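You operate a simulated robot arm through the tools that you are given. There is no shell and no other tool. Be economical: measure what you need, move in short steps, check, and stop when the job is done.

The job below is to be done with a simulated robot arm. You get a single attempt, and the scene is never put back.

## Task
Test the board from the rest at its printed voltage and sort it by the tester's count.
Fine: three rows go in the yellow tray, fewer in the red, lying flat; pins move only with the supply off.

The check looks at the end state, three seconds after you hand in, the way a careful person would. Anything else that was tipped, shoved, dropped, spilled or broken makes it a failure.

## Robot
A 6-joint arm with a two-finger parallel gripper, fixed in place. Base frame: the origin is at the foot of the arm, x ahead of it, y to its left, z up; the work surface is at about z = 0. Units: m, degrees, N and s.
With the tool pointing down near the work surface it reaches from about 0.14 to 0.58 m from the base axis. Its first joint turns from -66.0 to 66.0 degrees. Payload 2.1 kg.
The tool frame sits at the grasp point between the pads (the TCP): z along the fingers, y along the line on which they close. The tips reach 0.03 m beyond it. The gripper opens to 0.094 m. The fingers are 0.028 m wide and 0.01 m thick; the gripper's body (0.05 by 0.096 m) begins 0.055 m behind the TCP.
Orientation is that of the tool frame in the base frame, as a unit quaternion [w, x, y, z]. With the fingers straight down and closing along the base's y, the tool's x points along the base's -x, its y along +y and its z along -z.

## Interface
- The arm moves only by the tool servo_tool. Its argument "series" is a list that holds one entry, the list of rows, each a list of 7 numbers: the shift along the tool's x, y, z in units of 150 mm (1.0 is 150 mm), then the turn, a rotation vector about the tool's x, y, z in units of 180 degrees (1.0 is 180 degrees), then the opening, from 0 (shut) to 1 (fully open). In form: [[[tx, ty, tz, ax, ay, az, gripper], ...]]. A call has 1 to 20 rows; each row is the pose to reach, as a shift and turn from the pose commanded when the call began, along the tool's axes at that moment. A call with a number of a shift or a turn outside -1 to 1 is refused whole. Rows are played at 5 a second. More than 0.05 m and 8.6 degrees between two rows, or a gripper value outside its range, and nothing of the call is played. Where a pose cannot be reached the arm comes as near as it can. A force on the tool above 90 N (or 10 N above the force at the start of the call, whichever is more), or a blocked arm, ends the call early, and 0.2 s more pass. Each finger travels about 0.072 m/s and halts on what it meets, pressing with about 39 N; the grip force reading is that of the motor and also rises with nothing between the fingers. The clock runs only during rows and for 0.2 s after the last one: add rows that repeat a pose to give the fingers time. The reply holds the time, the measured pose of the TCP, the force on the tool along the base axes, the opening and the grip force, in the units named above and with some noise, with the torque about the TCP (base axes, N m) and any sound that the robot's microphone picked up.
- Cameras (640 x 400 px; columns grow to the right, rows downward): "scene" is fixed at [0.0591, -0.3738, 0.4973]; the picture's right is [0.73, -0.68, 0.00], its down [-0.36, -0.38, -0.85] and it looks along [0.58, 0.62, -0.52] (base axes); focal length 218 px, centre (320, 200). "wrist" rides on the gripper at [0.076, 0.014, -0.103] in the tool frame; the picture's right is [-0.18, 0.98, 0.00], its down [-0.75, -0.14, -0.64] and it looks along [-0.63, -0.12, 0.77] (tool axes); focal length 243 px, centre (320, 200). There is no depth. A picture from a camera that has moved, and an enlarged one, comes with that camera's place and axes in the base frame and with its lens. The place of the scene camera against the robot may be out by one fixed shift of up to 0.012 m in any direction.
- snapshot(camera): a new picture of that camera. No time passes.
- close_up(camera, box): a new picture of the part [left, top, right, bottom] of that camera's present view, enlarged. No time passes.
- finish_job(): hands the job in; it is judged then, once.

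Go step by step. Nothing tells you positions but the pictures and the camera data: compare them with the known pose of the tool, close in by small moves and look again before you grip or let go. The budget is 120 turns and 76 pictures, counting those below and the enlarged ones. Unless the task says otherwise, let go and move clear before handing in, and close with one line.

The tools are called after "Emit:" as name(argument=value, ...) on one line, values as JSON. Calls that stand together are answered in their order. servo_tool: Moves the arm, as the interface text tells. Its arguments: {"type":"object","properties":{"series":{"type":"array"}},"required":["series"]} The other tools are called the same way: snapshot (camera) takes a picture; close_up (camera, box) takes an enlarged picture of a part of a camera's view; finish_job () hands the job in.

At the start:

```text
clock: 0.0
eef_pos: [0.2682, 0.0189, 0.3685]
orientation: [0.0, -0.001, 1.0, 0.0]
contact_force: [0.4, 0.0, -0.3]
moment: [0.05, 0.0, 0.01]
gripper_width: 0.0941
grasp_force: 0.0
```

scene: 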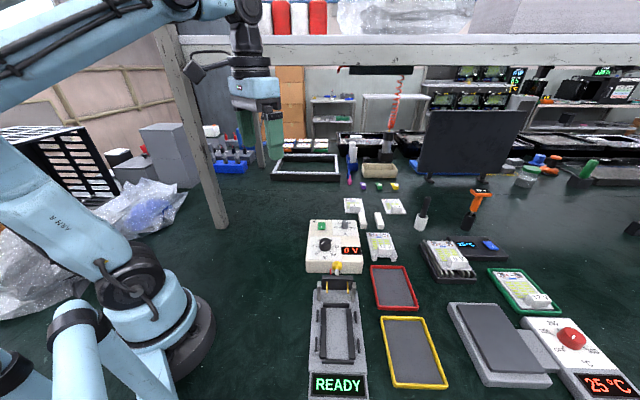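
wrist: 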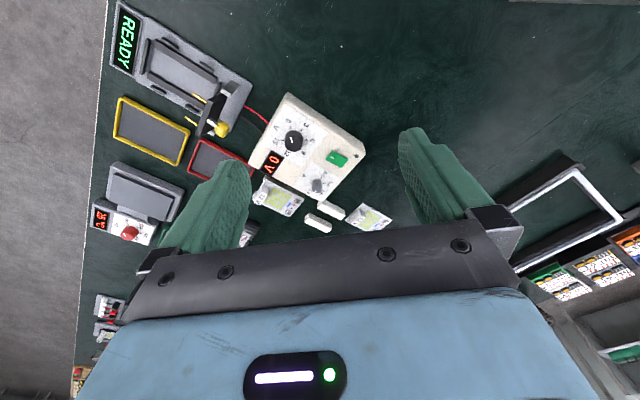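

I see a tester (READY), a power supply with a dial and a green switch, yellow and red trays, and several boards. I'll enlarge the main areas first.

Emit:
close_up(camera="scene", box=[290, 180, 450, 280])

Emit:
close_up(camera="scene", box=[290, 260, 450, 400])

Emit:
close_up(camera="scene", box=[400, 180, 560, 320])

Emit:
close_up(camera="wrist", box=[80, 0, 400, 250])

```text
4.00 times, centred on (370, 230) of scene
camera zoom: at [0.0591, -0.3738, 0.4973], right [0.73, -0.68, 0.0], down [-0.36, -0.38, -0.85], along [0.58, 0.62, -0.52], focal length 872 px, centre (120, 80)
```

zoom: 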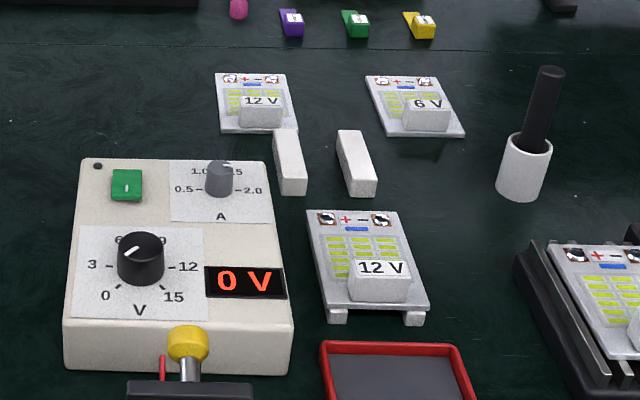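

```text
2.86 times, centred on (370, 330) of scene
camera zoom: at [0.0591, -0.3738, 0.4973], right [0.73, -0.68, 0.0], down [-0.36, -0.38, -0.85], along [0.58, 0.62, -0.52], focal length 623 px, centre (177, -171)
```

zoom: 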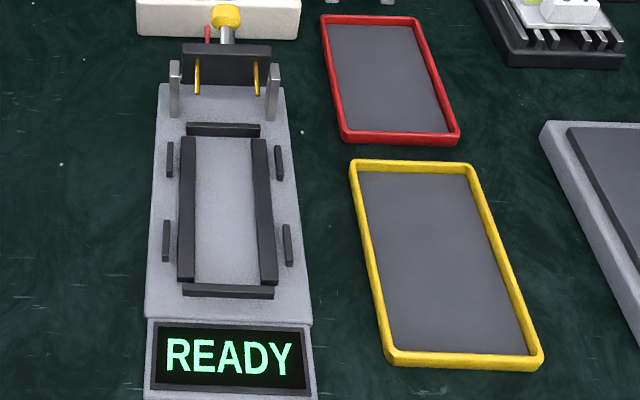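

```text
2.86 times, centred on (480, 250) of scene
camera zoom: at [0.0591, -0.3738, 0.4973], right [0.73, -0.68, 0.0], down [-0.36, -0.38, -0.85], along [0.58, 0.62, -0.52], focal length 623 px, centre (-137, 57)
```

zoom: 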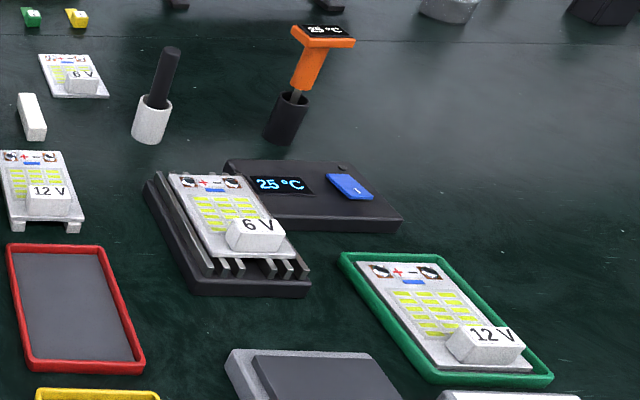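

```text
1.60 times, centred on (240, 125) of wrist
camera zoom: at [0.1917, 0.0344, 0.47], right [0.18, 0.98, 0.0], down [0.75, -0.14, 0.64], along [0.63, -0.12, -0.77], focal length 388 px, centre (448, 320)
```

zoom: 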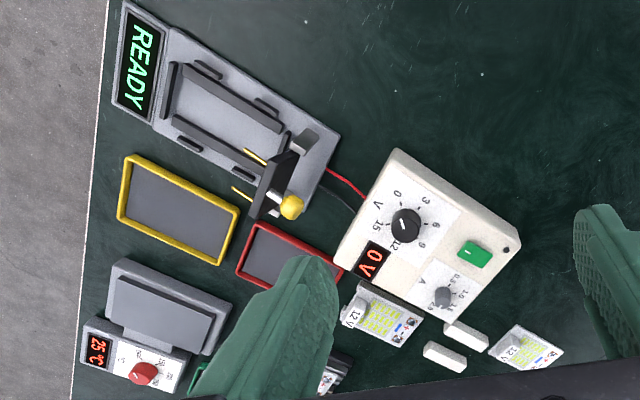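

The only board within reach is the 12 V one standing on small supports, near (0.56, -0.12). I'll move over there for a closer look at it and the supply.

Emit:
servo_tool(series=[[[-0.05, -0.2, 0.1, 0, 0, 0, 1], [-0.1, -0.4, 0.2, 0, 0, 0, 1], [-0.16, -0.6, 0.35, 0, 0, 0, 1], [-0.213, -0.793, 0.46, 0, 0, 0, 1], [-0.213, -0.793, 0.46, 0, 0, 0, 1]]])

Emit:
snapshot(camera="wrist")

```text
clock: 1.2
eef_pos: [0.3016, -0.0994, 0.298]
orientation: [0.002, 0.0, 1.0, 0.0]
contact_force: [-0.4, 0.1, -0.8]
moment: [0.0, -0.01, 0.0]
gripper_width: 0.0939
grasp_force: 0.0
```

```text
69 pictures are left
camera wrist: at [0.2237, -0.0849, 0.3997], right [0.18, 0.98, 0.0], down [0.75, -0.14, 0.64], along [0.63, -0.12, -0.77], focal length 243 px, centre (320, 200)
```

wrist: 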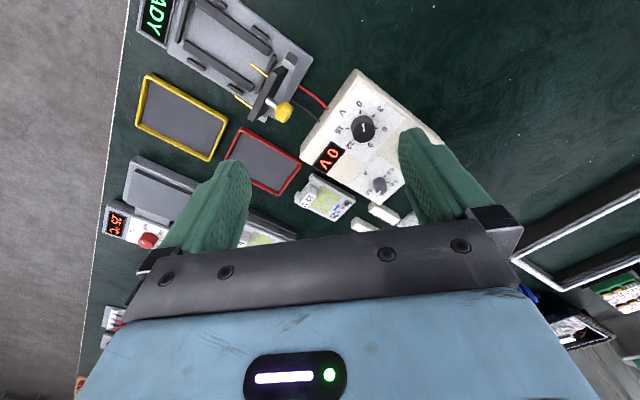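

The board and supply are in clear view, so I'll enlarge both to read their details.

Emit:
close_up(camera="wrist", box=[250, 60, 442, 240])

Emit:
close_up(camera="wrist", box=[285, 165, 365, 230])

Emit:
close_up(camera="wrist", box=[120, 0, 320, 140])

```text
2.22 times, centred on (346, 150) of wrist
camera zoom: at [0.2237, -0.0849, 0.3997], right [0.18, 0.98, 0.0], down [0.75, -0.14, 0.64], along [0.63, -0.12, -0.77], focal length 539 px, centre (262, 311)
```

zoom: 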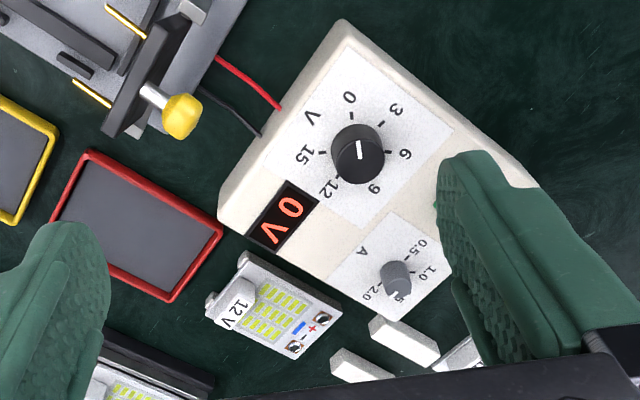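

```text
6.15 times, centred on (325, 198) of wrist
camera zoom: at [0.2237, -0.0849, 0.3997], right [0.18, 0.98, 0.0], down [0.75, -0.14, 0.64], along [0.63, -0.12, -0.77], focal length 1493 px, centre (289, 215)
```

zoom: 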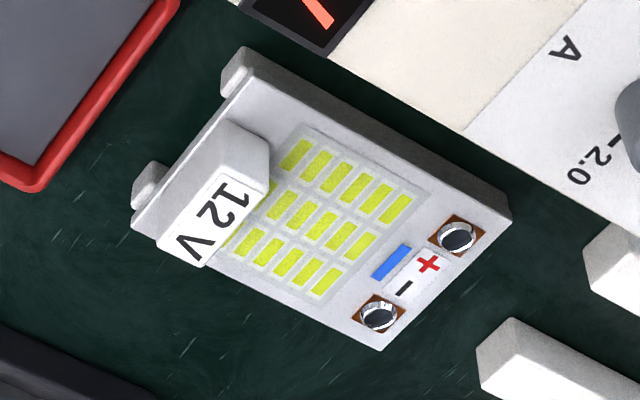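

```text
2.86 times, centred on (220, 70) of wrist
camera zoom: at [0.2237, -0.0849, 0.3997], right [0.18, 0.98, 0.0], down [0.75, -0.14, 0.64], along [0.63, -0.12, -0.77], focal length 693 px, centre (606, 571)
```

zoom: 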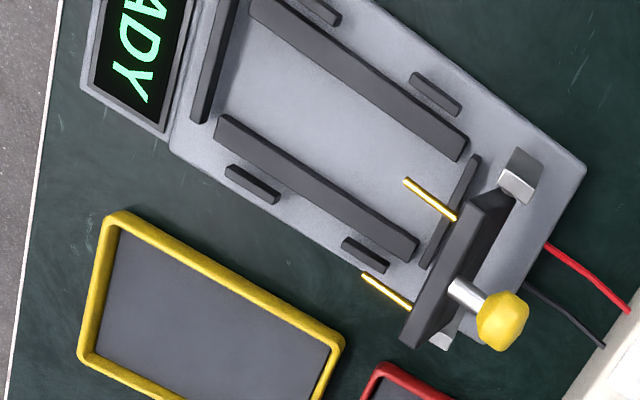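

The board axis and the tester axis both run at about 45° and the pads face the lever end, so the board only needs carrying across without turning. I'll move toward it with a 45° yaw for a better look.

Emit:
servo_tool(series=[[[-0.15, -0.07, 0.1, 0, 0, -0.042, 1], [-0.3, -0.14, 0.2, 0, 0, -0.084, 1], [-0.45, -0.21, 0.3, 0, 0, -0.126, 1], [-0.6, -0.28, 0.4, 0, 0, -0.168, 1], [-0.76, -0.35, 0.5, 0, 0, -0.21, 1], [-0.92, -0.42, 0.6, 0, 0, -0.25, 1], [-0.92, -0.42, 0.6, 0, 0, -0.25, 1]]])

Emit:
snapshot(camera="wrist")

```text
clock: 2.8
eef_pos: [0.4402, -0.1613, 0.2075]
orientation: [0.001, -0.384, 0.923, 0.001]
contact_force: [0.3, 0.7, 1.6]
moment: [-0.01, -0.02, 0.02]
gripper_width: 0.0939
grasp_force: 0.0
```

```text
65 pictures are left
camera wrist: at [0.3751, -0.2051, 0.31], right [-0.57, 0.82, 0.0], down [0.63, 0.43, 0.64], along [0.53, 0.36, -0.77], focal length 243 px, centre (320, 200)
```

wrist: 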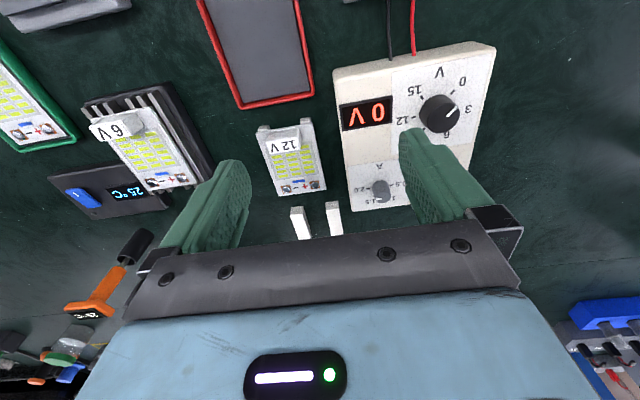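

The board is in view and the supply dial reads about 3. I'll enlarge the board to locate it accurately.

Emit:
close_up(camera="wrist", box=[240, 100, 368, 220])

Emit:
close_up(camera="wrist", box=[330, 60, 510, 215])

```text
3.33 times, centred on (304, 160) of wrist
camera zoom: at [0.3751, -0.2051, 0.31], right [-0.57, 0.82, 0.0], down [0.63, 0.43, 0.64], along [0.53, 0.36, -0.77], focal length 809 px, centre (373, 333)
```

zoom: 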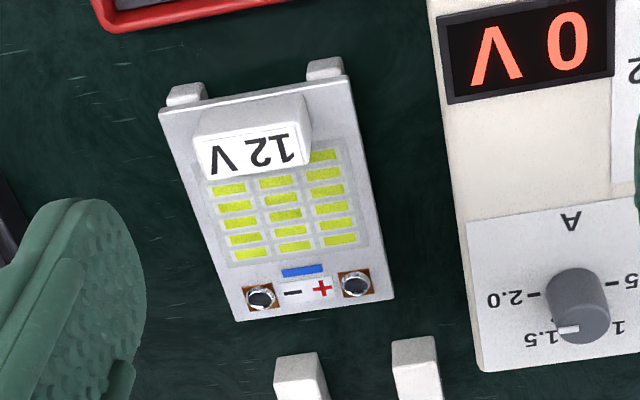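

```text
2.58 times, centred on (420, 138) of wrist
camera zoom: at [0.3751, -0.2051, 0.31], right [-0.57, 0.82, 0.0], down [0.63, 0.43, 0.64], along [0.53, 0.36, -0.77], focal length 626 px, centre (62, 361)
```

zoom: 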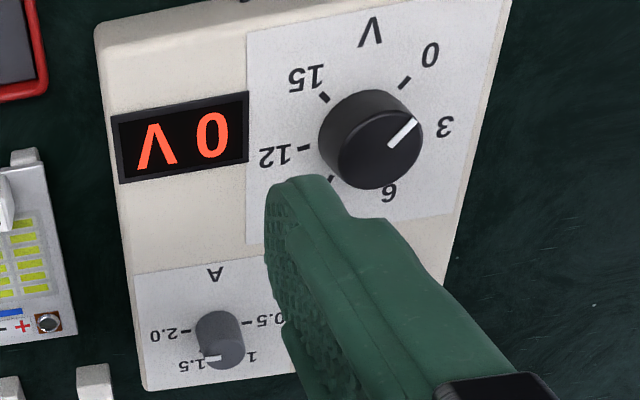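

The board is about 0.073 × 0.103 m with its axis at 45°, and its handle block is near (0.5125, -0.166). I'll hover above the block with a narrower opening to keep clear of the supply.

Emit:
servo_tool(series=[[[-0.08, -0.09, 0.16, 0, 0, 0, 0.9], [-0.16, -0.18, 0.32, 0, 0, 0, 0.8], [-0.24, -0.27, 0.5, 0, 0, 0, 0.75], [-0.318, -0.364, 0.68, 0, 0, 0, 0.75], [-0.318, -0.364, 0.75, 0, 0, 0, 0.75], [-0.318, -0.364, 0.75, 0, 0, 0, 0.75]]])

Emit:
snapshot(camera="wrist")

Emit:
close_up(camera="scene", box=[330, 190, 450, 280])

```text
clock: 4.2
eef_pos: [0.5115, -0.1665, 0.0968]
orientation: [0.001, -0.383, 0.924, 0.0]
contact_force: [0.3, -0.2, -0.9]
moment: [0.03, -0.01, -0.03]
gripper_width: 0.0704
grasp_force: 0.0
```

```text
62 pictures are left
camera wrist: at [0.4455, -0.2097, 0.1985], right [-0.56, 0.83, 0.0], down [0.63, 0.43, 0.64], along [0.53, 0.36, -0.77], focal length 243 px, centre (320, 200)
```

wrist: 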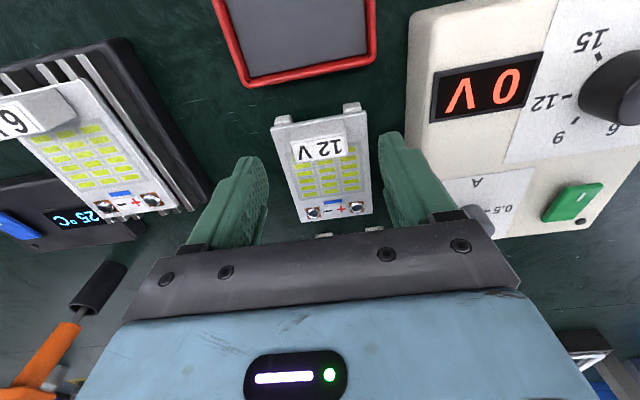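

```text
4.44 times, centred on (390, 235) of scene
camera zoom: at [0.0591, -0.3738, 0.4973], right [0.73, -0.68, 0.0], down [-0.36, -0.38, -0.85], along [0.58, 0.62, -0.52], focal length 968 px, centre (9, 44)
```

zoom: 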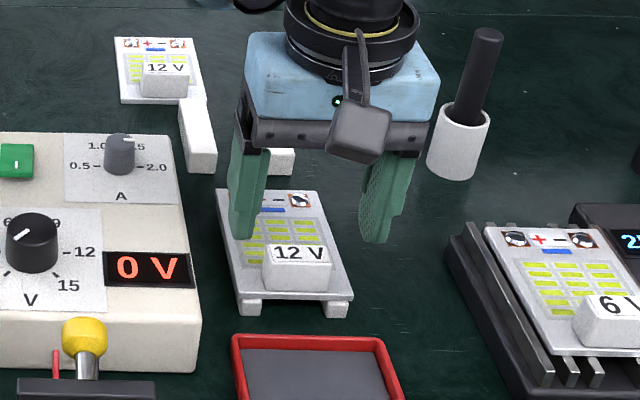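

The label is on the block's top face, so the block centre is about 5 mm further along the board axis. I'll shift there and lower part way.

Emit:
servo_tool(series=[[[-0.033, 0, 0.07, 0, 0, 0, 0.75], [-0.033, 0, 0.18, 0, 0, 0, 0.75], [-0.033, 0, 0.18, 0, 0, 0, 0.75]]])

Emit:
close_up(camera="wrist", box=[240, 80, 400, 230])

Emit:
close_up(camera="scene", box=[350, 200, 430, 270])

```text
clock: 5.0
eef_pos: [0.5154, -0.1642, 0.0689]
orientation: [0.001, -0.382, 0.924, 0.0]
contact_force: [0.9, 0.3, 0.2]
moment: [0.02, 0.01, 0.02]
gripper_width: 0.0705
grasp_force: 0.0
```

```text
2.67 times, centred on (320, 155) of wrist
camera zoom: at [0.4501, -0.2069, 0.1699], right [-0.56, 0.83, 0.0], down [0.63, 0.43, 0.64], along [0.53, 0.36, -0.77], focal length 647 px, centre (320, 320)
```

zoom: 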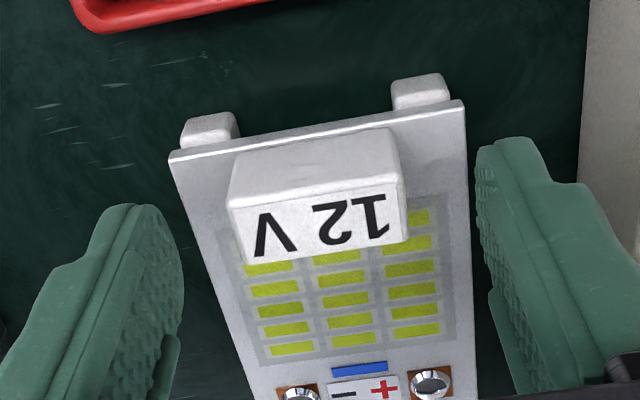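

```text
5.71 times, centred on (390, 235) of scene
camera zoom: at [0.0591, -0.3738, 0.4973], right [0.73, -0.68, 0.0], down [-0.36, -0.38, -0.85], along [0.58, 0.62, -0.52], focal length 1245 px, centre (-80, 0)
```

zoom: 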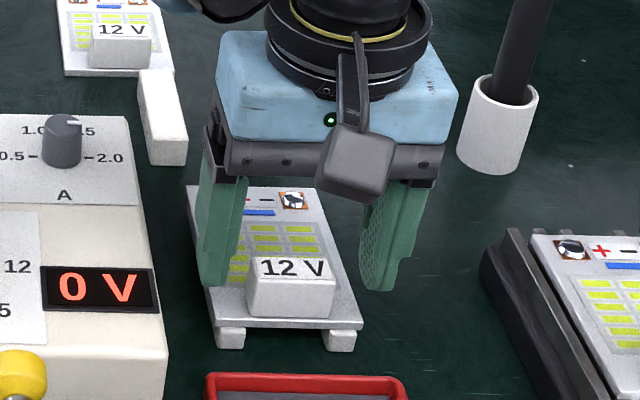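

The alignment is good. I'll narrow the fingers so they stay inside the board's outline, lower them to just above the board and check.

Emit:
servo_tool(series=[[[0, 0, 0, 0, 0, 0, 0.58], [0, 0, 0, 0, 0, 0, 0.58], [0, 0, 0.04, 0, 0, 0, 0.58], [0, 0, 0.08, 0, 0, 0, 0.58], [0, 0, 0.11, 0, 0, 0, 0.58], [0, 0, 0.11, 0, 0, 0, 0.58]]])

Emit:
close_up(camera="scene", box=[350, 200, 430, 270])

Emit:
close_up(camera="wrist", box=[240, 80, 400, 230])

```text
clock: 6.4
eef_pos: [0.5147, -0.1648, 0.0535]
orientation: [0.001, -0.383, 0.924, 0.0]
contact_force: [0.8, -0.4, -0.4]
moment: [0.04, -0.03, -0.01]
gripper_width: 0.0543
grasp_force: 0.0
```

```text
5.71 times, centred on (390, 235) of scene
camera zoom: at [0.0591, -0.3738, 0.4973], right [0.73, -0.68, 0.0], down [-0.36, -0.38, -0.85], along [0.58, 0.62, -0.52], focal length 1245 px, centre (-80, 0)
```

zoom: 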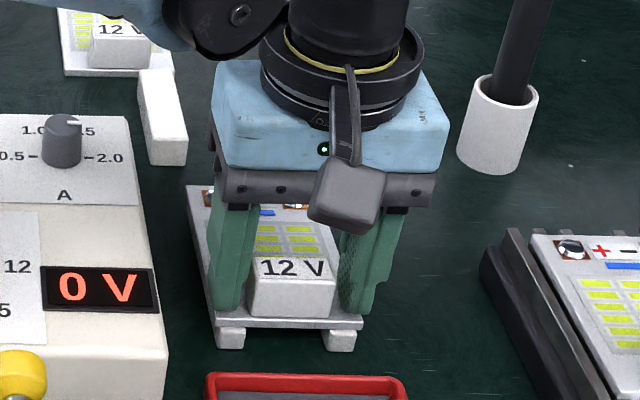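

```text
2.67 times, centred on (320, 155) of wrist
camera zoom: at [0.4497, -0.2069, 0.1539], right [-0.56, 0.83, 0.0], down [0.63, 0.43, 0.64], along [0.53, 0.36, -0.77], focal length 647 px, centre (320, 320)
```

zoom: 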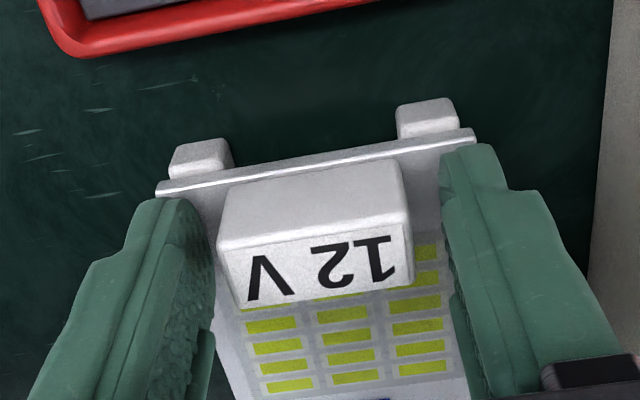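

The fingers straddle the block just above the board, with no contact. I'll close on it.

Emit:
servo_tool(series=[[[0, 0, 0, 0, 0, 0, 0.5], [0, 0, 0, 0, 0, 0, 0.44], [0, 0, 0, 0, 0, 0, 0.38], [0, 0, 0, 0, 0, 0, 0.3], [0, 0, 0, 0, 0, 0, 0.3]]])

Emit:
close_up(camera="wrist", box=[240, 80, 400, 230])

```text
clock: 7.6
eef_pos: [0.5146, -0.1637, 0.0533]
orientation: [0.001, -0.383, 0.924, 0.001]
contact_force: [0.8, 0.2, -1.2]
moment: [0.0, 0.0, -0.03]
gripper_width: 0.039
grasp_force: 38.7
```

```text
2.67 times, centred on (320, 155) of wrist
camera zoom: at [0.4497, -0.2069, 0.1541], right [-0.56, 0.83, 0.0], down [0.63, 0.43, 0.64], along [0.53, 0.36, -0.77], focal length 647 px, centre (320, 320)
```

zoom: 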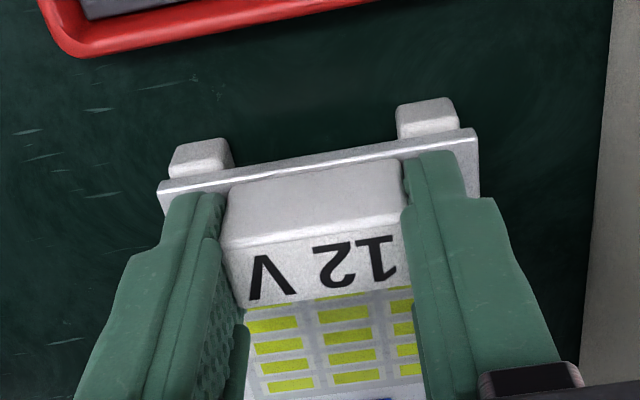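

The grip is firm at 0.039 m. I'll lift straight up and check that the board comes with it.

Emit:
servo_tool(series=[[[0, 0, -0.05, 0, 0, 0, 0.3], [0, 0, -0.15, 0, 0, 0, 0.3], [0, 0, -0.3, 0, 0, 0, 0.3], [0, 0, -0.5, 0, 0, 0, 0.3], [0, 0, -0.7, 0, 0, 0, 0.3], [0, 0, -0.9, 0, 0, 0, 0.3], [0, 0, -0.9, 0, 0, 0, 0.3]]])

Emit:
snapshot(camera="scene")

```text
clock: 9.2
eef_pos: [0.5152, -0.1651, 0.1911]
orientation: [0.001, -0.383, 0.924, 0.0]
contact_force: [0.0, 0.8, -1.0]
moment: [-0.05, 0.02, -0.01]
gripper_width: 0.0388
grasp_force: 39.0
```

```text
55 pictures are left
```

scene: 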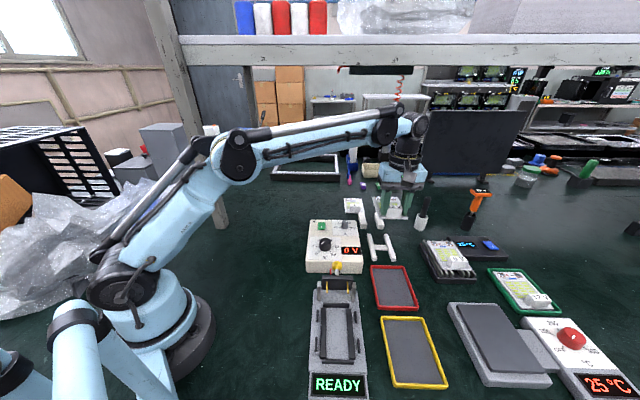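

The board is off its H-shaped rest and held level. I'll carry it high over to the tester.

Emit:
servo_tool(series=[[[0.12, 0.08, -0.1, 0, 0, 0, 0.3], [0.3, 0.2, -0.2, 0, 0, 0, 0.3], [0.48, 0.32, -0.3, 0, 0, 0, 0.3], [0.66, 0.43, -0.35, 0, 0, 0, 0.3], [0.83, 0.54, -0.393, 0, 0, 0, 0.3], [0.95, 0.62, -0.393, 0, 0, 0, 0.3]]])

Emit:
servo_tool(series=[[[0.14, 0.1, 0, 0, 0, 0, 0.3], [0.3, 0.2, 0, 0, 0, 0, 0.3], [0.45, 0.3, 0, 0, 0, 0, 0.3], [0.56, 0.37, 0, 0, 0, 0, 0.3], [0.56, 0.37, 0, 0, 0, 0, 0.3]]])

Emit:
snapshot(camera="wrist")

Emit:
close_up(camera="scene", box=[270, 230, 430, 400])

```text
clock: 10.6
eef_pos: [0.3482, -0.1997, 0.2468]
orientation: [0.002, -0.382, 0.924, 0.001]
contact_force: [-0.8, 0.0, -1.0]
moment: [0.01, 0.02, -0.03]
gripper_width: 0.039
grasp_force: 38.8
```

```text
clock: 11.8
eef_pos: [0.2495, -0.2186, 0.249]
orientation: [0.0, -0.383, 0.924, 0.0]
contact_force: [-0.1, 0.5, -0.5]
moment: [-0.01, 0.03, -0.01]
gripper_width: 0.0388
grasp_force: 39.1
```

```text
54 pictures are left
camera wrist: at [0.1849, -0.2624, 0.3494], right [-0.56, 0.83, 0.0], down [0.63, 0.43, 0.64], along [0.53, 0.36, -0.77], focal length 243 px, centre (320, 200)
```

wrist: 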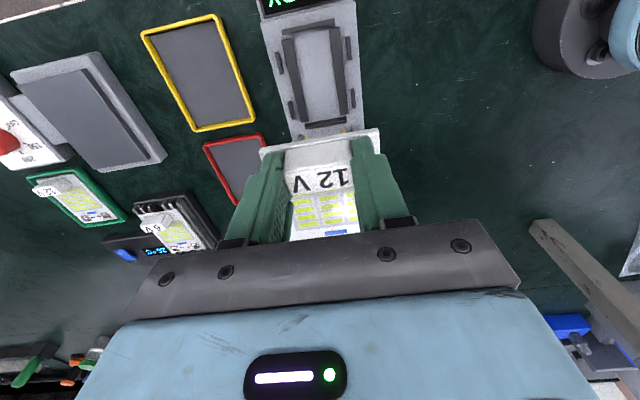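

```text
2.35 times, centred on (350, 315) of scene
camera zoom: at [0.0591, -0.3738, 0.4973], right [0.73, -0.68, 0.0], down [-0.36, -0.38, -0.85], along [0.58, 0.62, -0.52], focal length 513 px, centre (249, -71)
```

zoom: 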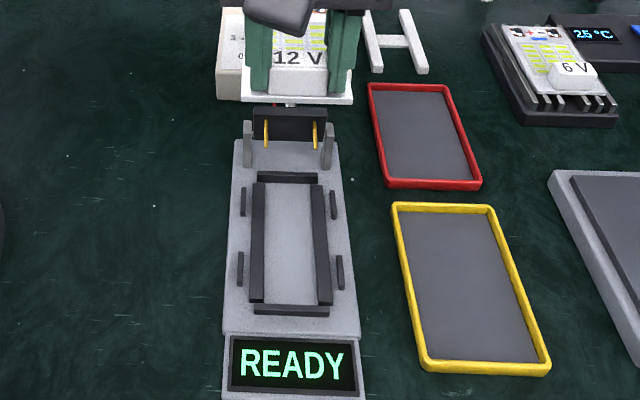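

Most of the nest is visible below the board. I'll enlarge it to measure it.

Emit:
close_up(camera="wrist", box=[240, 0, 400, 150])

Emit:
close_up(camera="scene", box=[310, 270, 370, 350])

```text
2.67 times, centred on (320, 75) of wrist
camera zoom: at [0.1849, -0.2624, 0.3494], right [-0.56, 0.83, 0.0], down [0.63, 0.43, 0.64], along [0.53, 0.36, -0.77], focal length 647 px, centre (320, 533)
```

zoom: 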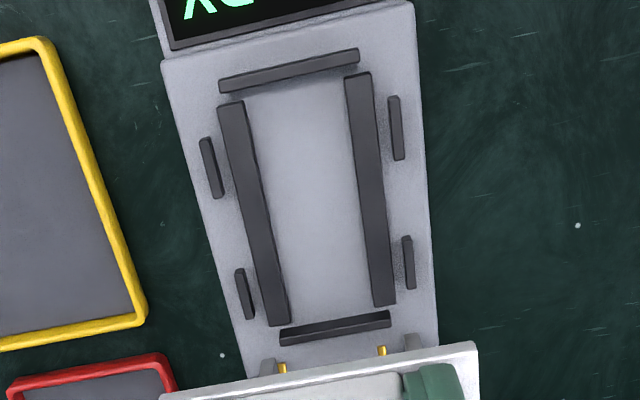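

```text
5.00 times, centred on (340, 310) of scene
camera zoom: at [0.0591, -0.3738, 0.4973], right [0.73, -0.68, 0.0], down [-0.36, -0.38, -0.85], along [0.58, 0.62, -0.52], focal length 1090 px, centre (220, -350)
```

zoom: 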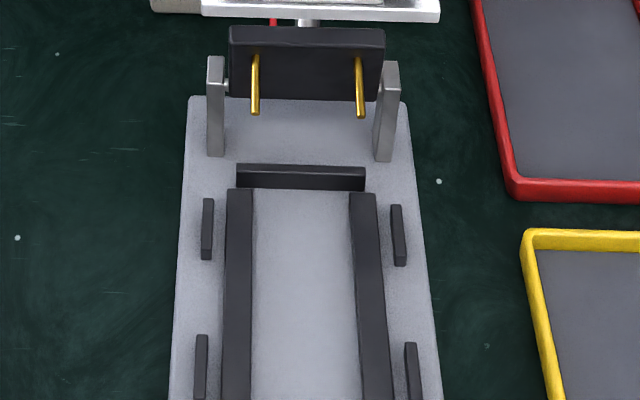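

The nest is parallel to the board, about 0.105 × 0.076 m, and the raised pins overhang its far end. I'll come down about 17 mm further back, then slide the board forward under the pins.

Emit:
servo_tool(series=[[[0.18, -0.012, 0.1, 0, 0, 0, 0.3], [0.365, -0.025, 0.25, 0, 0, 0, 0.3], [0.365, -0.025, 0.5, 0, 0, 0, 0.3], [0.365, -0.025, 0.7, 0, 0, 0, 0.3], [0.365, -0.025, 0.85, 0, 0, 0, 0.3], [0.365, -0.025, 0.93, 0, 0, 0, 0.3], [0.365, -0.025, 0.93, 0, 0, 0, 0.3]]])

Emit:
close_up(camera="wrist", box=[220, 0, 420, 180])

Emit:
close_up(camera="scene", box=[290, 250, 390, 400])

```text
clock: 13.4
eef_pos: [0.2126, -0.261, 0.1091]
orientation: [0.002, -0.383, 0.924, 0.0]
contact_force: [0.0, 0.3, -0.8]
moment: [0.03, -0.01, 0.0]
gripper_width: 0.0389
grasp_force: 39.2
```

```text
2.22 times, centred on (320, 90) of wrist
camera zoom: at [0.148, -0.3037, 0.2093], right [-0.56, 0.83, 0.0], down [0.63, 0.43, 0.64], along [0.53, 0.36, -0.77], focal length 539 px, centre (320, 444)
```

zoom: 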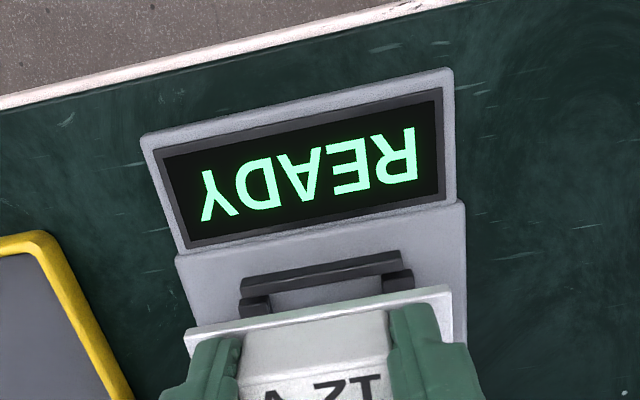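

```text
2.67 times, centred on (340, 325) of scene
camera zoom: at [0.0591, -0.3738, 0.4973], right [0.73, -0.68, 0.0], down [-0.36, -0.38, -0.85], along [0.58, 0.62, -0.52], focal length 581 px, centre (267, -133)
```

zoom: 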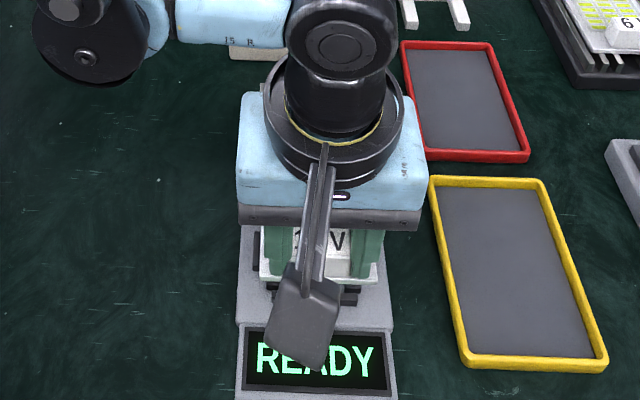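

The near stop fits my estimate if its top is around z = 0.014. I'll go down behind it, then slide forward 17.5 mm and check before seating.

Emit:
servo_tool(series=[[[0, 0, 0.1, 0, 0, 0, 0.3], [0, 0, 0.2, 0, 0, 0, 0.3], [0, 0, 0.28, 0, 0, 0, 0.3], [0, 0, 0.28, 0, 0, 0, 0.3], [-0.04, 0, 0.28, 0, 0, 0, 0.3], [-0.08, 0, 0.28, 0, 0, 0, 0.3], [-0.117, 0, 0.28, 0, 0, 0, 0.3], [-0.117, 0, 0.28, 0, 0, 0, 0.3]]])

Emit:
close_up(camera="wrist", box=[220, 0, 420, 180])

Emit:
close_up(camera="scene", box=[300, 260, 380, 350])

```text
clock: 15.2
eef_pos: [0.2265, -0.2473, 0.0662]
orientation: [0.0, -0.383, 0.924, 0.0]
contact_force: [-0.3, 0.8, -0.9]
moment: [0.01, 0.0, 0.02]
gripper_width: 0.0392
grasp_force: 38.6
```

```text
2.22 times, centred on (320, 90) of wrist
camera zoom: at [0.1612, -0.2905, 0.1675], right [-0.56, 0.83, 0.0], down [0.63, 0.43, 0.64], along [0.53, 0.36, -0.77], focal length 539 px, centre (320, 444)
```

zoom: 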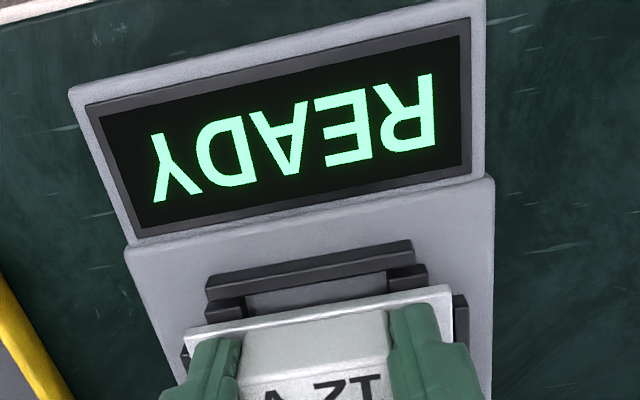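

```text
4.44 times, centred on (340, 305) of scene
camera zoom: at [0.0591, -0.3738, 0.4973], right [0.73, -0.68, 0.0], down [-0.36, -0.38, -0.85], along [0.58, 0.62, -0.52], focal length 968 px, centre (231, -267)
```

zoom: 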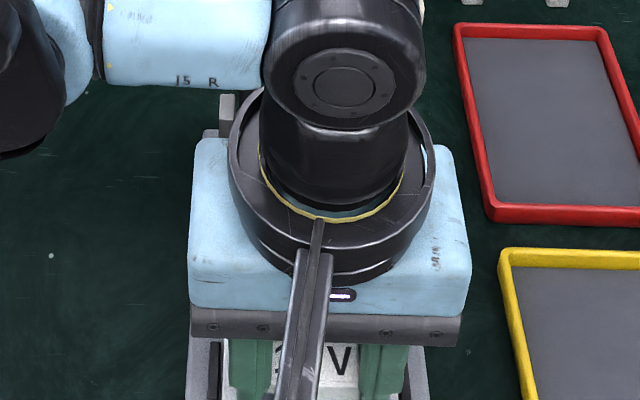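

The gap to the near stop is about 2 mm. I'll check the sides before lowering.

Emit:
close_up(camera="wrist", box=[270, 110, 380, 180])

```text
5.71 times, centred on (325, 145) of wrist
camera zoom: at [0.1612, -0.2905, 0.1675], right [-0.56, 0.83, 0.0], down [0.63, 0.43, 0.64], along [0.53, 0.36, -0.77], focal length 1386 px, centre (291, 514)
```

zoom: 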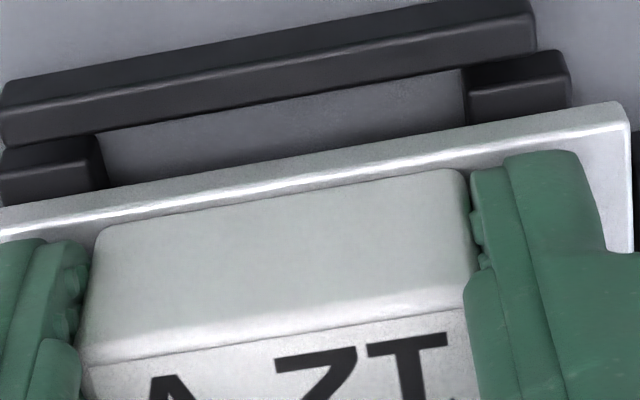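

The near gap is about 2 mm and the far gap is tighter, so I'll back off 1.2 mm and lower gently.

Emit:
servo_tool(series=[[[0.008, 0, 0, 0, 0, 0, 0.3], [0.008, 0, 0.02, 0, 0, 0, 0.3], [0.008, 0, 0.04, 0, 0, 0, 0.3], [0.008, 0, 0.06, 0, 0, 0, 0.3], [0.008, 0, 0.06, 0, 0, 0, 0.3]]])

Emit:
close_up(camera="wrist", box=[245, 90, 405, 190])

```text
clock: 16.4
eef_pos: [0.2262, -0.2482, 0.0575]
orientation: [0.0, -0.382, 0.924, 0.001]
contact_force: [-0.1, -0.8, 2.1]
moment: [0.18, -0.1, 0.01]
gripper_width: 0.039
grasp_force: 38.6
```

```text
4.00 times, centred on (325, 140) of wrist
camera zoom: at [0.1604, -0.2919, 0.1579], right [-0.56, 0.83, 0.0], down [0.63, 0.43, 0.64], along [0.53, 0.36, -0.77], focal length 970 px, centre (300, 440)
```

zoom: 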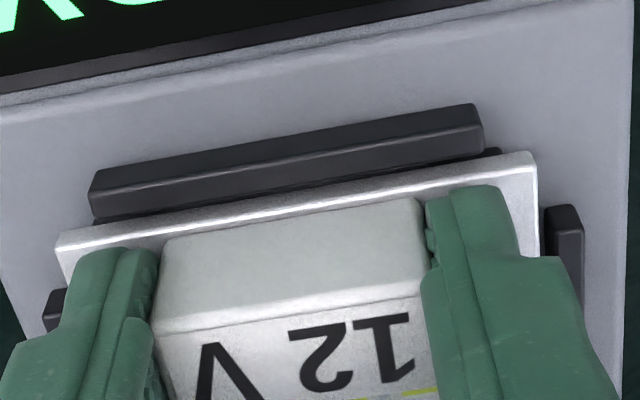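

A light contact at the far end suggests the board is touching the far stop. I'll look closely at the near-edge gap.

Emit:
close_up(camera="wrist", box=[255, 120, 315, 160])

Emit:
close_up(camera="scene", box=[300, 240, 390, 360])

```text
10.00 times, centred on (285, 140) of wrist
camera zoom: at [0.1604, -0.2919, 0.1579], right [-0.56, 0.83, 0.0], down [0.63, 0.43, 0.64], along [0.53, 0.36, -0.77], focal length 2426 px, centre (670, 800)
```

zoom: 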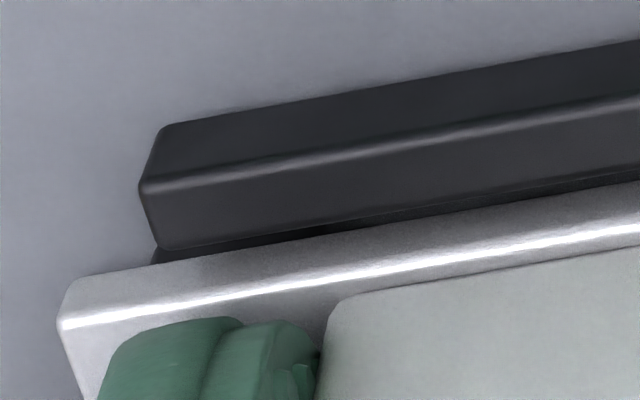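

```text
3.33 times, centred on (345, 300) of scene
camera zoom: at [0.0591, -0.3738, 0.4973], right [0.73, -0.68, 0.0], down [-0.36, -0.38, -0.85], along [0.58, 0.62, -0.52], focal length 726 px, centre (237, -133)
```

zoom: 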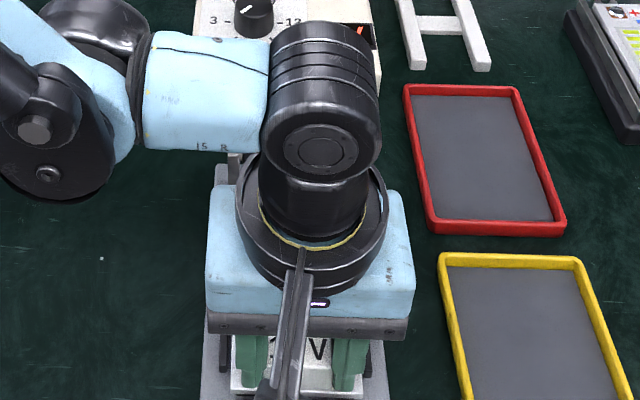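

There is still at least 1 mm at the near edge. I'll raise slightly, back off another 1 mm and lower again, watching the force.

Emit:
servo_tool(series=[[[0, 0, -0.015, 0, 0, 0, 0.3], [0.007, 0, -0.015, 0, 0, 0, 0.3], [0.007, 0, 0, 0, 0, 0, 0.3], [0.007, 0, 0.012, 0, 0, 0, 0.3], [0.007, 0, 0.012, 0, 0, 0, 0.3]]])

Emit:
close_up(camera="wrist", box=[245, 100, 405, 190])

```text
clock: 17.6
eef_pos: [0.2238, -0.2485, 0.0551]
orientation: [0.001, -0.383, 0.924, 0.0]
contact_force: [-0.8, 4.2, 27.9]
moment: [0.06, 0.02, 0.03]
gripper_width: 0.039
grasp_force: 38.9
```

```text
4.00 times, centred on (325, 145) of wrist
camera zoom: at [0.1596, -0.292, 0.1567], right [-0.56, 0.83, 0.0], down [0.63, 0.43, 0.64], along [0.53, 0.36, -0.77], focal length 970 px, centre (300, 420)
```

zoom: 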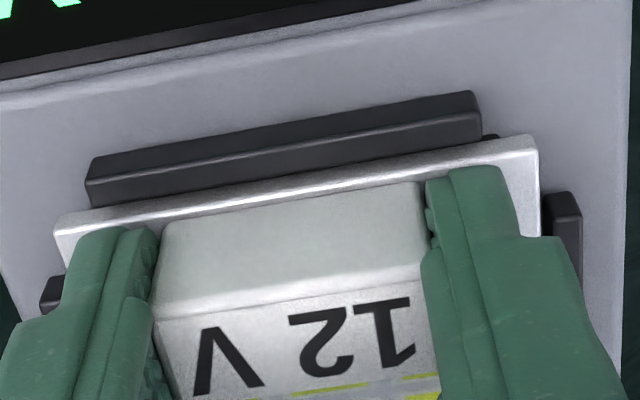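

There is firm vertical contact with almost no moment, so the board seems to be on the rails. I'll relieve the press by about 1 mm and check the force before opening.

Emit:
servo_tool(series=[[[0, 0, -0.004, 0, 0, 0, 0.3], [0, 0, -0.008, 0, 0, 0, 0.3], [0, 0, -0.008, 0, 0, 0, 0.3]]])

Emit:
close_up(camera="wrist", box=[255, 120, 315, 160])

```text
clock: 18.4
eef_pos: [0.2238, -0.2494, 0.0561]
orientation: [0.0, -0.382, 0.924, 0.0]
contact_force: [-0.3, -0.5, -0.4]
moment: [-0.06, -0.01, -0.02]
gripper_width: 0.0385
grasp_force: 39.2
```

```text
10.00 times, centred on (285, 140) of wrist
camera zoom: at [0.1594, -0.2922, 0.1578], right [-0.56, 0.83, 0.0], down [0.63, 0.43, 0.64], along [0.53, 0.36, -0.77], focal length 2426 px, centre (670, 800)
```

zoom: 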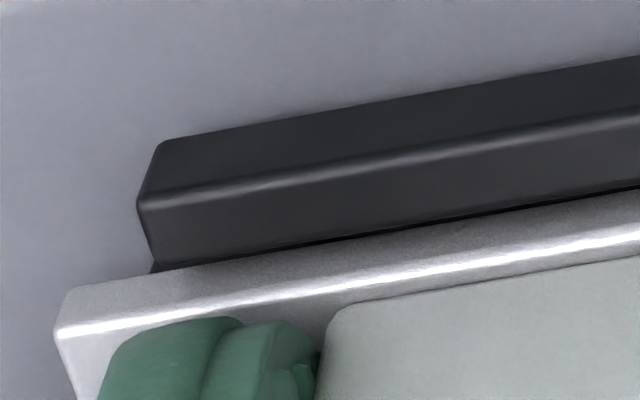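

The force is back to zero. I'll open the gripper a little and check how the board sits.

Emit:
servo_tool(series=[[[0, 0, 0, 0, 0, 0, 0.46], [0, 0, 0, 0, 0, 0, 0.55], [0, 0, 0, 0, 0, 0, 0.58], [0, 0, 0, 0, 0, 0, 0.58]]])

Emit:
close_up(camera="wrist", box=[240, 90, 400, 200])

```text
clock: 19.4
eef_pos: [0.2247, -0.2482, 0.0555]
orientation: [0.001, -0.383, 0.924, 0.0]
contact_force: [-0.1, -0.4, 0.7]
moment: [0.05, 0.02, 0.01]
gripper_width: 0.0546
grasp_force: 0.1
```

```text
3.64 times, centred on (320, 145) of wrist
camera zoom: at [0.1595, -0.2921, 0.1578], right [-0.56, 0.83, 0.0], down [0.63, 0.43, 0.64], along [0.53, 0.36, -0.77], focal length 882 px, centre (320, 400)
```

zoom: 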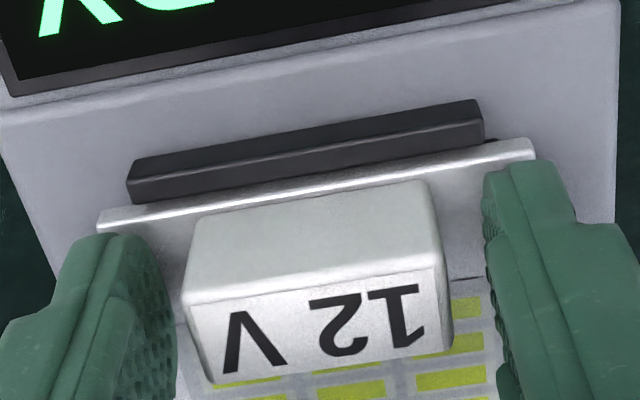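

The board has settled lower. I'll rise straight up and look at how it is seated.

Emit:
servo_tool(series=[[[0, 0, -0.1, 0, 0, 0, 0.58], [0, 0, -0.3, 0, 0, 0, 0.6], [0, 0, -0.6, 0, 0, 0, 0.6], [0.1, 0, -0.85, 0, 0, 0, 0.6], [0.2, 0, -0.95, 0, 0, 0, 0.6], [0.2, 0, -0.95, 0, 0, 0, 0.6]]])

Emit:
close_up(camera="wrist", box=[210, 0, 430, 200])

Emit:
close_up(camera="scene", box=[290, 260, 390, 400])

```text
clock: 20.8
eef_pos: [0.2041, -0.2698, 0.2013]
orientation: [0.001, -0.383, 0.924, 0.001]
contact_force: [0.5, -1.0, -0.6]
moment: [-0.01, 0.0, 0.0]
gripper_width: 0.0563
grasp_force: 0.0
```

```text
2.00 times, centred on (320, 100) of wrist
camera zoom: at [0.1393, -0.3122, 0.3015], right [-0.56, 0.83, 0.0], down [0.63, 0.43, 0.64], along [0.53, 0.36, -0.77], focal length 485 px, centre (320, 400)
```

zoom: 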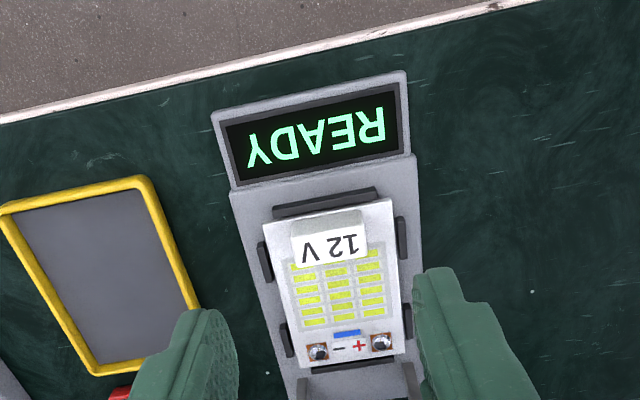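

```text
2.86 times, centred on (340, 330) of scene
camera zoom: at [0.0591, -0.3738, 0.4973], right [0.73, -0.68, 0.0], down [-0.36, -0.38, -0.85], along [0.58, 0.62, -0.52], focal length 623 px, centre (263, -171)
```

zoom: 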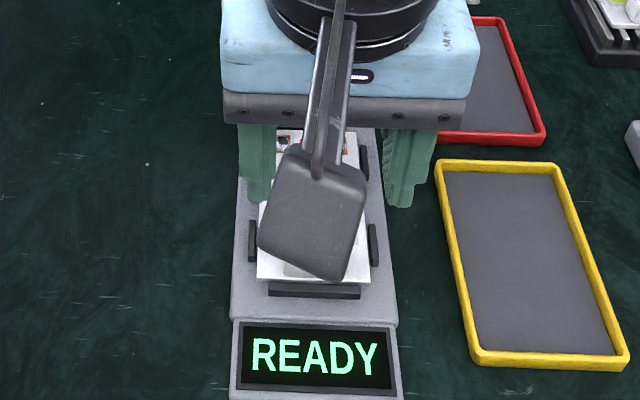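

The board looks seated between the stops. I'll enlarge to check the far end and the pads.

Emit:
close_up(camera="wrist", box=[290, 80, 370, 200])

```text
3.33 times, centred on (330, 140) of wrist
camera zoom: at [0.1393, -0.3122, 0.3015], right [-0.56, 0.83, 0.0], down [0.63, 0.43, 0.64], along [0.53, 0.36, -0.77], focal length 809 px, centre (287, 400)
```

zoom: 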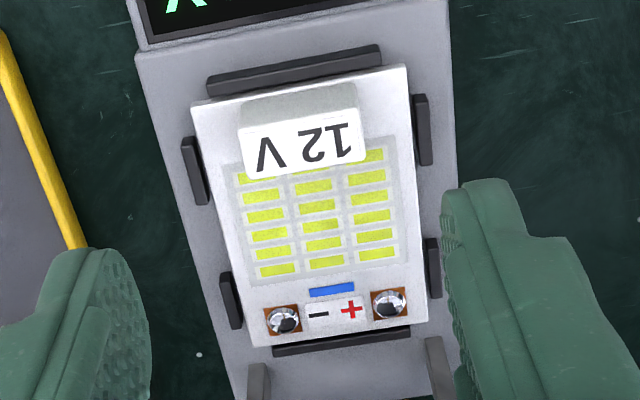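

The board is properly seated with the pads at the pin end. Now I need to understand the lever, so I'll turn the wrist to view it from the side.

Emit:
servo_tool(series=[[[-0.09, 0.066, 0, 0, 0, 0.045, 0.6], [-0.18, 0.132, 0, 0, 0, 0.09, 0.6], [-0.27, 0.198, 0, 0, 0, 0.136, 0.6], [-0.36, 0.264, 0, 0, 0, 0.182, 0.6], [-0.45, 0.33, 0, 0, 0, 0.228, 0.6], [-0.54, 0.396, 0, 0, 0, 0.274, 0.6], [-0.63, 0.462, 0, 0, 0, 0.32, 0.6], [-0.72, 0.528, 0.05, 0, 0, 0.366, 0.6], [-0.81, 0.594, 0.1, 0, 0, 0.412, 0.6], [-0.9, 0.66, 0.15, 0, 0, 0.457, 0.6], [-0.99, 0.726, 0.2, 0, 0, 0.5, 0.6], [-0.99, 0.726, 0.2, 0, 0, 0.5, 0.6]]])

Emit:
snapshot(camera="wrist")

Emit:
close_up(camera="scene", box=[290, 220, 390, 340])

```text
clock: 23.4
eef_pos: [0.2312, -0.0888, 0.1691]
orientation: [0.001, 0.384, 0.923, 0.001]
contact_force: [0.0, 0.9, -0.8]
moment: [-0.03, 0.03, 0.02]
gripper_width: 0.0564
grasp_force: 0.0
```

```text
36 pictures are left
camera wrist: at [0.187, -0.0225, 0.2709], right [0.83, 0.56, 0.0], down [0.43, -0.63, 0.64], along [0.36, -0.53, -0.77], focal length 243 px, centre (320, 200)
```

wrist: 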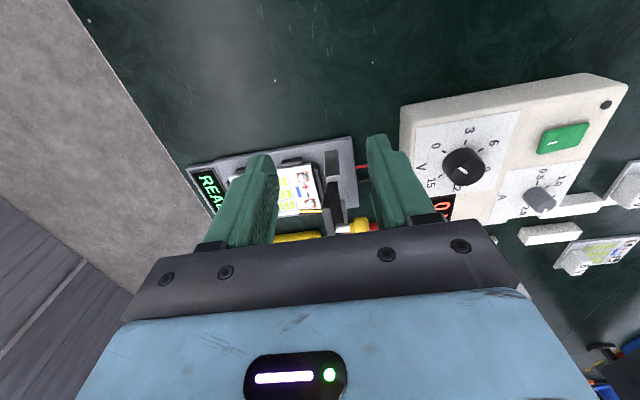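

```text
3.33 times, centred on (340, 280) of scene
camera zoom: at [0.0591, -0.3738, 0.4973], right [0.73, -0.68, 0.0], down [-0.36, -0.38, -0.85], along [0.58, 0.62, -0.52], focal length 726 px, centre (253, -67)
```

zoom: 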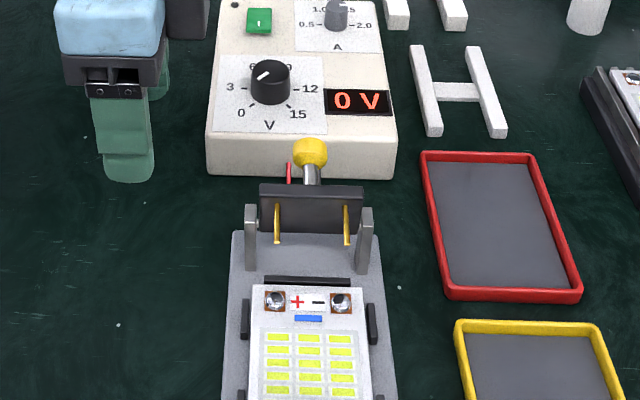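

I'll enlarge the side view of the lever.

Emit:
close_up(camera="wrist", box=[260, 120, 400, 245])

```text
3.20 times, centred on (330, 182) of wrist
camera zoom: at [0.187, -0.0225, 0.2709], right [0.83, 0.56, 0.0], down [0.43, -0.63, 0.64], along [0.36, -0.53, -0.77], focal length 776 px, centre (288, 256)
```

zoom: 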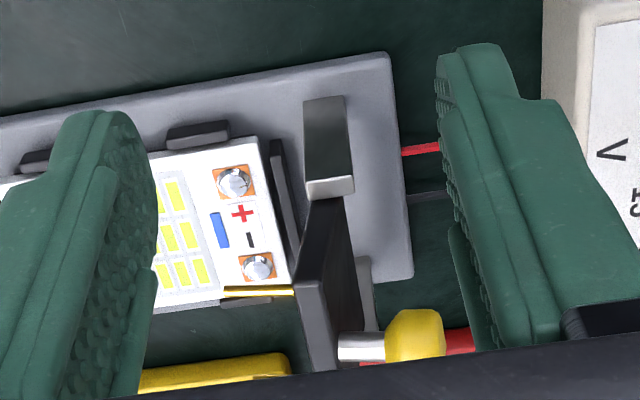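

From combining the views, I place the yellow knob at about (0.323, -0.150, 0.094), with the hinge below it near z = 0.05. I'll turn back to yaw 45° and hover over the knob to check.

Emit:
servo_tool(series=[[[-0.06, 0.012, -0.03, 0, 0, -0.045, 0.6], [-0.12, 0.024, -0.05, 0, 0, -0.09, 0.6], [-0.18, 0.036, -0.05, 0, 0, -0.136, 0.6], [-0.24, 0.05, -0.05, 0, 0, -0.182, 0.6], [-0.31, 0.06, -0.05, 0, 0, -0.228, 0.6], [-0.38, 0.075, -0.05, 0, 0, -0.274, 0.6], [-0.45, 0.09, -0.05, 0, 0, -0.32, 0.55], [-0.52, 0.1, -0.05, 0, 0, -0.366, 0.5], [-0.59, 0.12, -0.05, 0, 0, -0.412, 0.5], [-0.66, 0.135, -0.03, 0, 0, -0.457, 0.5], [-0.721, 0.146, 0, 0, 0, -0.5, 0.5], [-0.721, 0.146, 0, 0, 0, -0.5, 0.5]]])

Emit:
close_up(camera="wrist", box=[230, 40, 410, 220])

```text
clock: 26.0
eef_pos: [0.3233, -0.1495, 0.1681]
orientation: [0.002, -0.384, 0.923, 0.0]
contact_force: [-0.3, 0.2, 0.3]
moment: [0.02, 0.05, 0.01]
gripper_width: 0.0471
grasp_force: 0.1
```

```text
2.22 times, centred on (320, 130) of wrist
camera zoom: at [0.2585, -0.1925, 0.2703], right [-0.57, 0.82, 0.0], down [0.63, 0.43, 0.64], along [0.53, 0.36, -0.77], focal length 539 px, centre (320, 356)
```

zoom: 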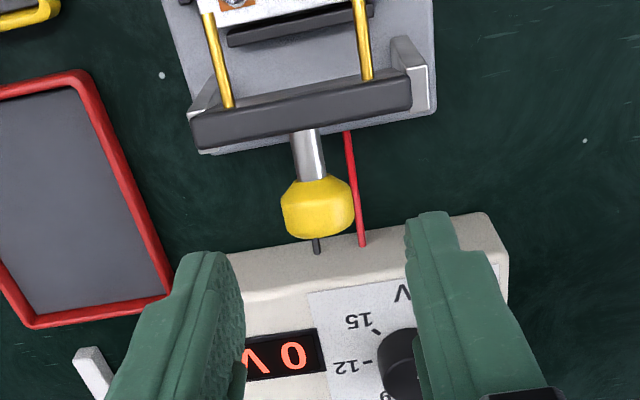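

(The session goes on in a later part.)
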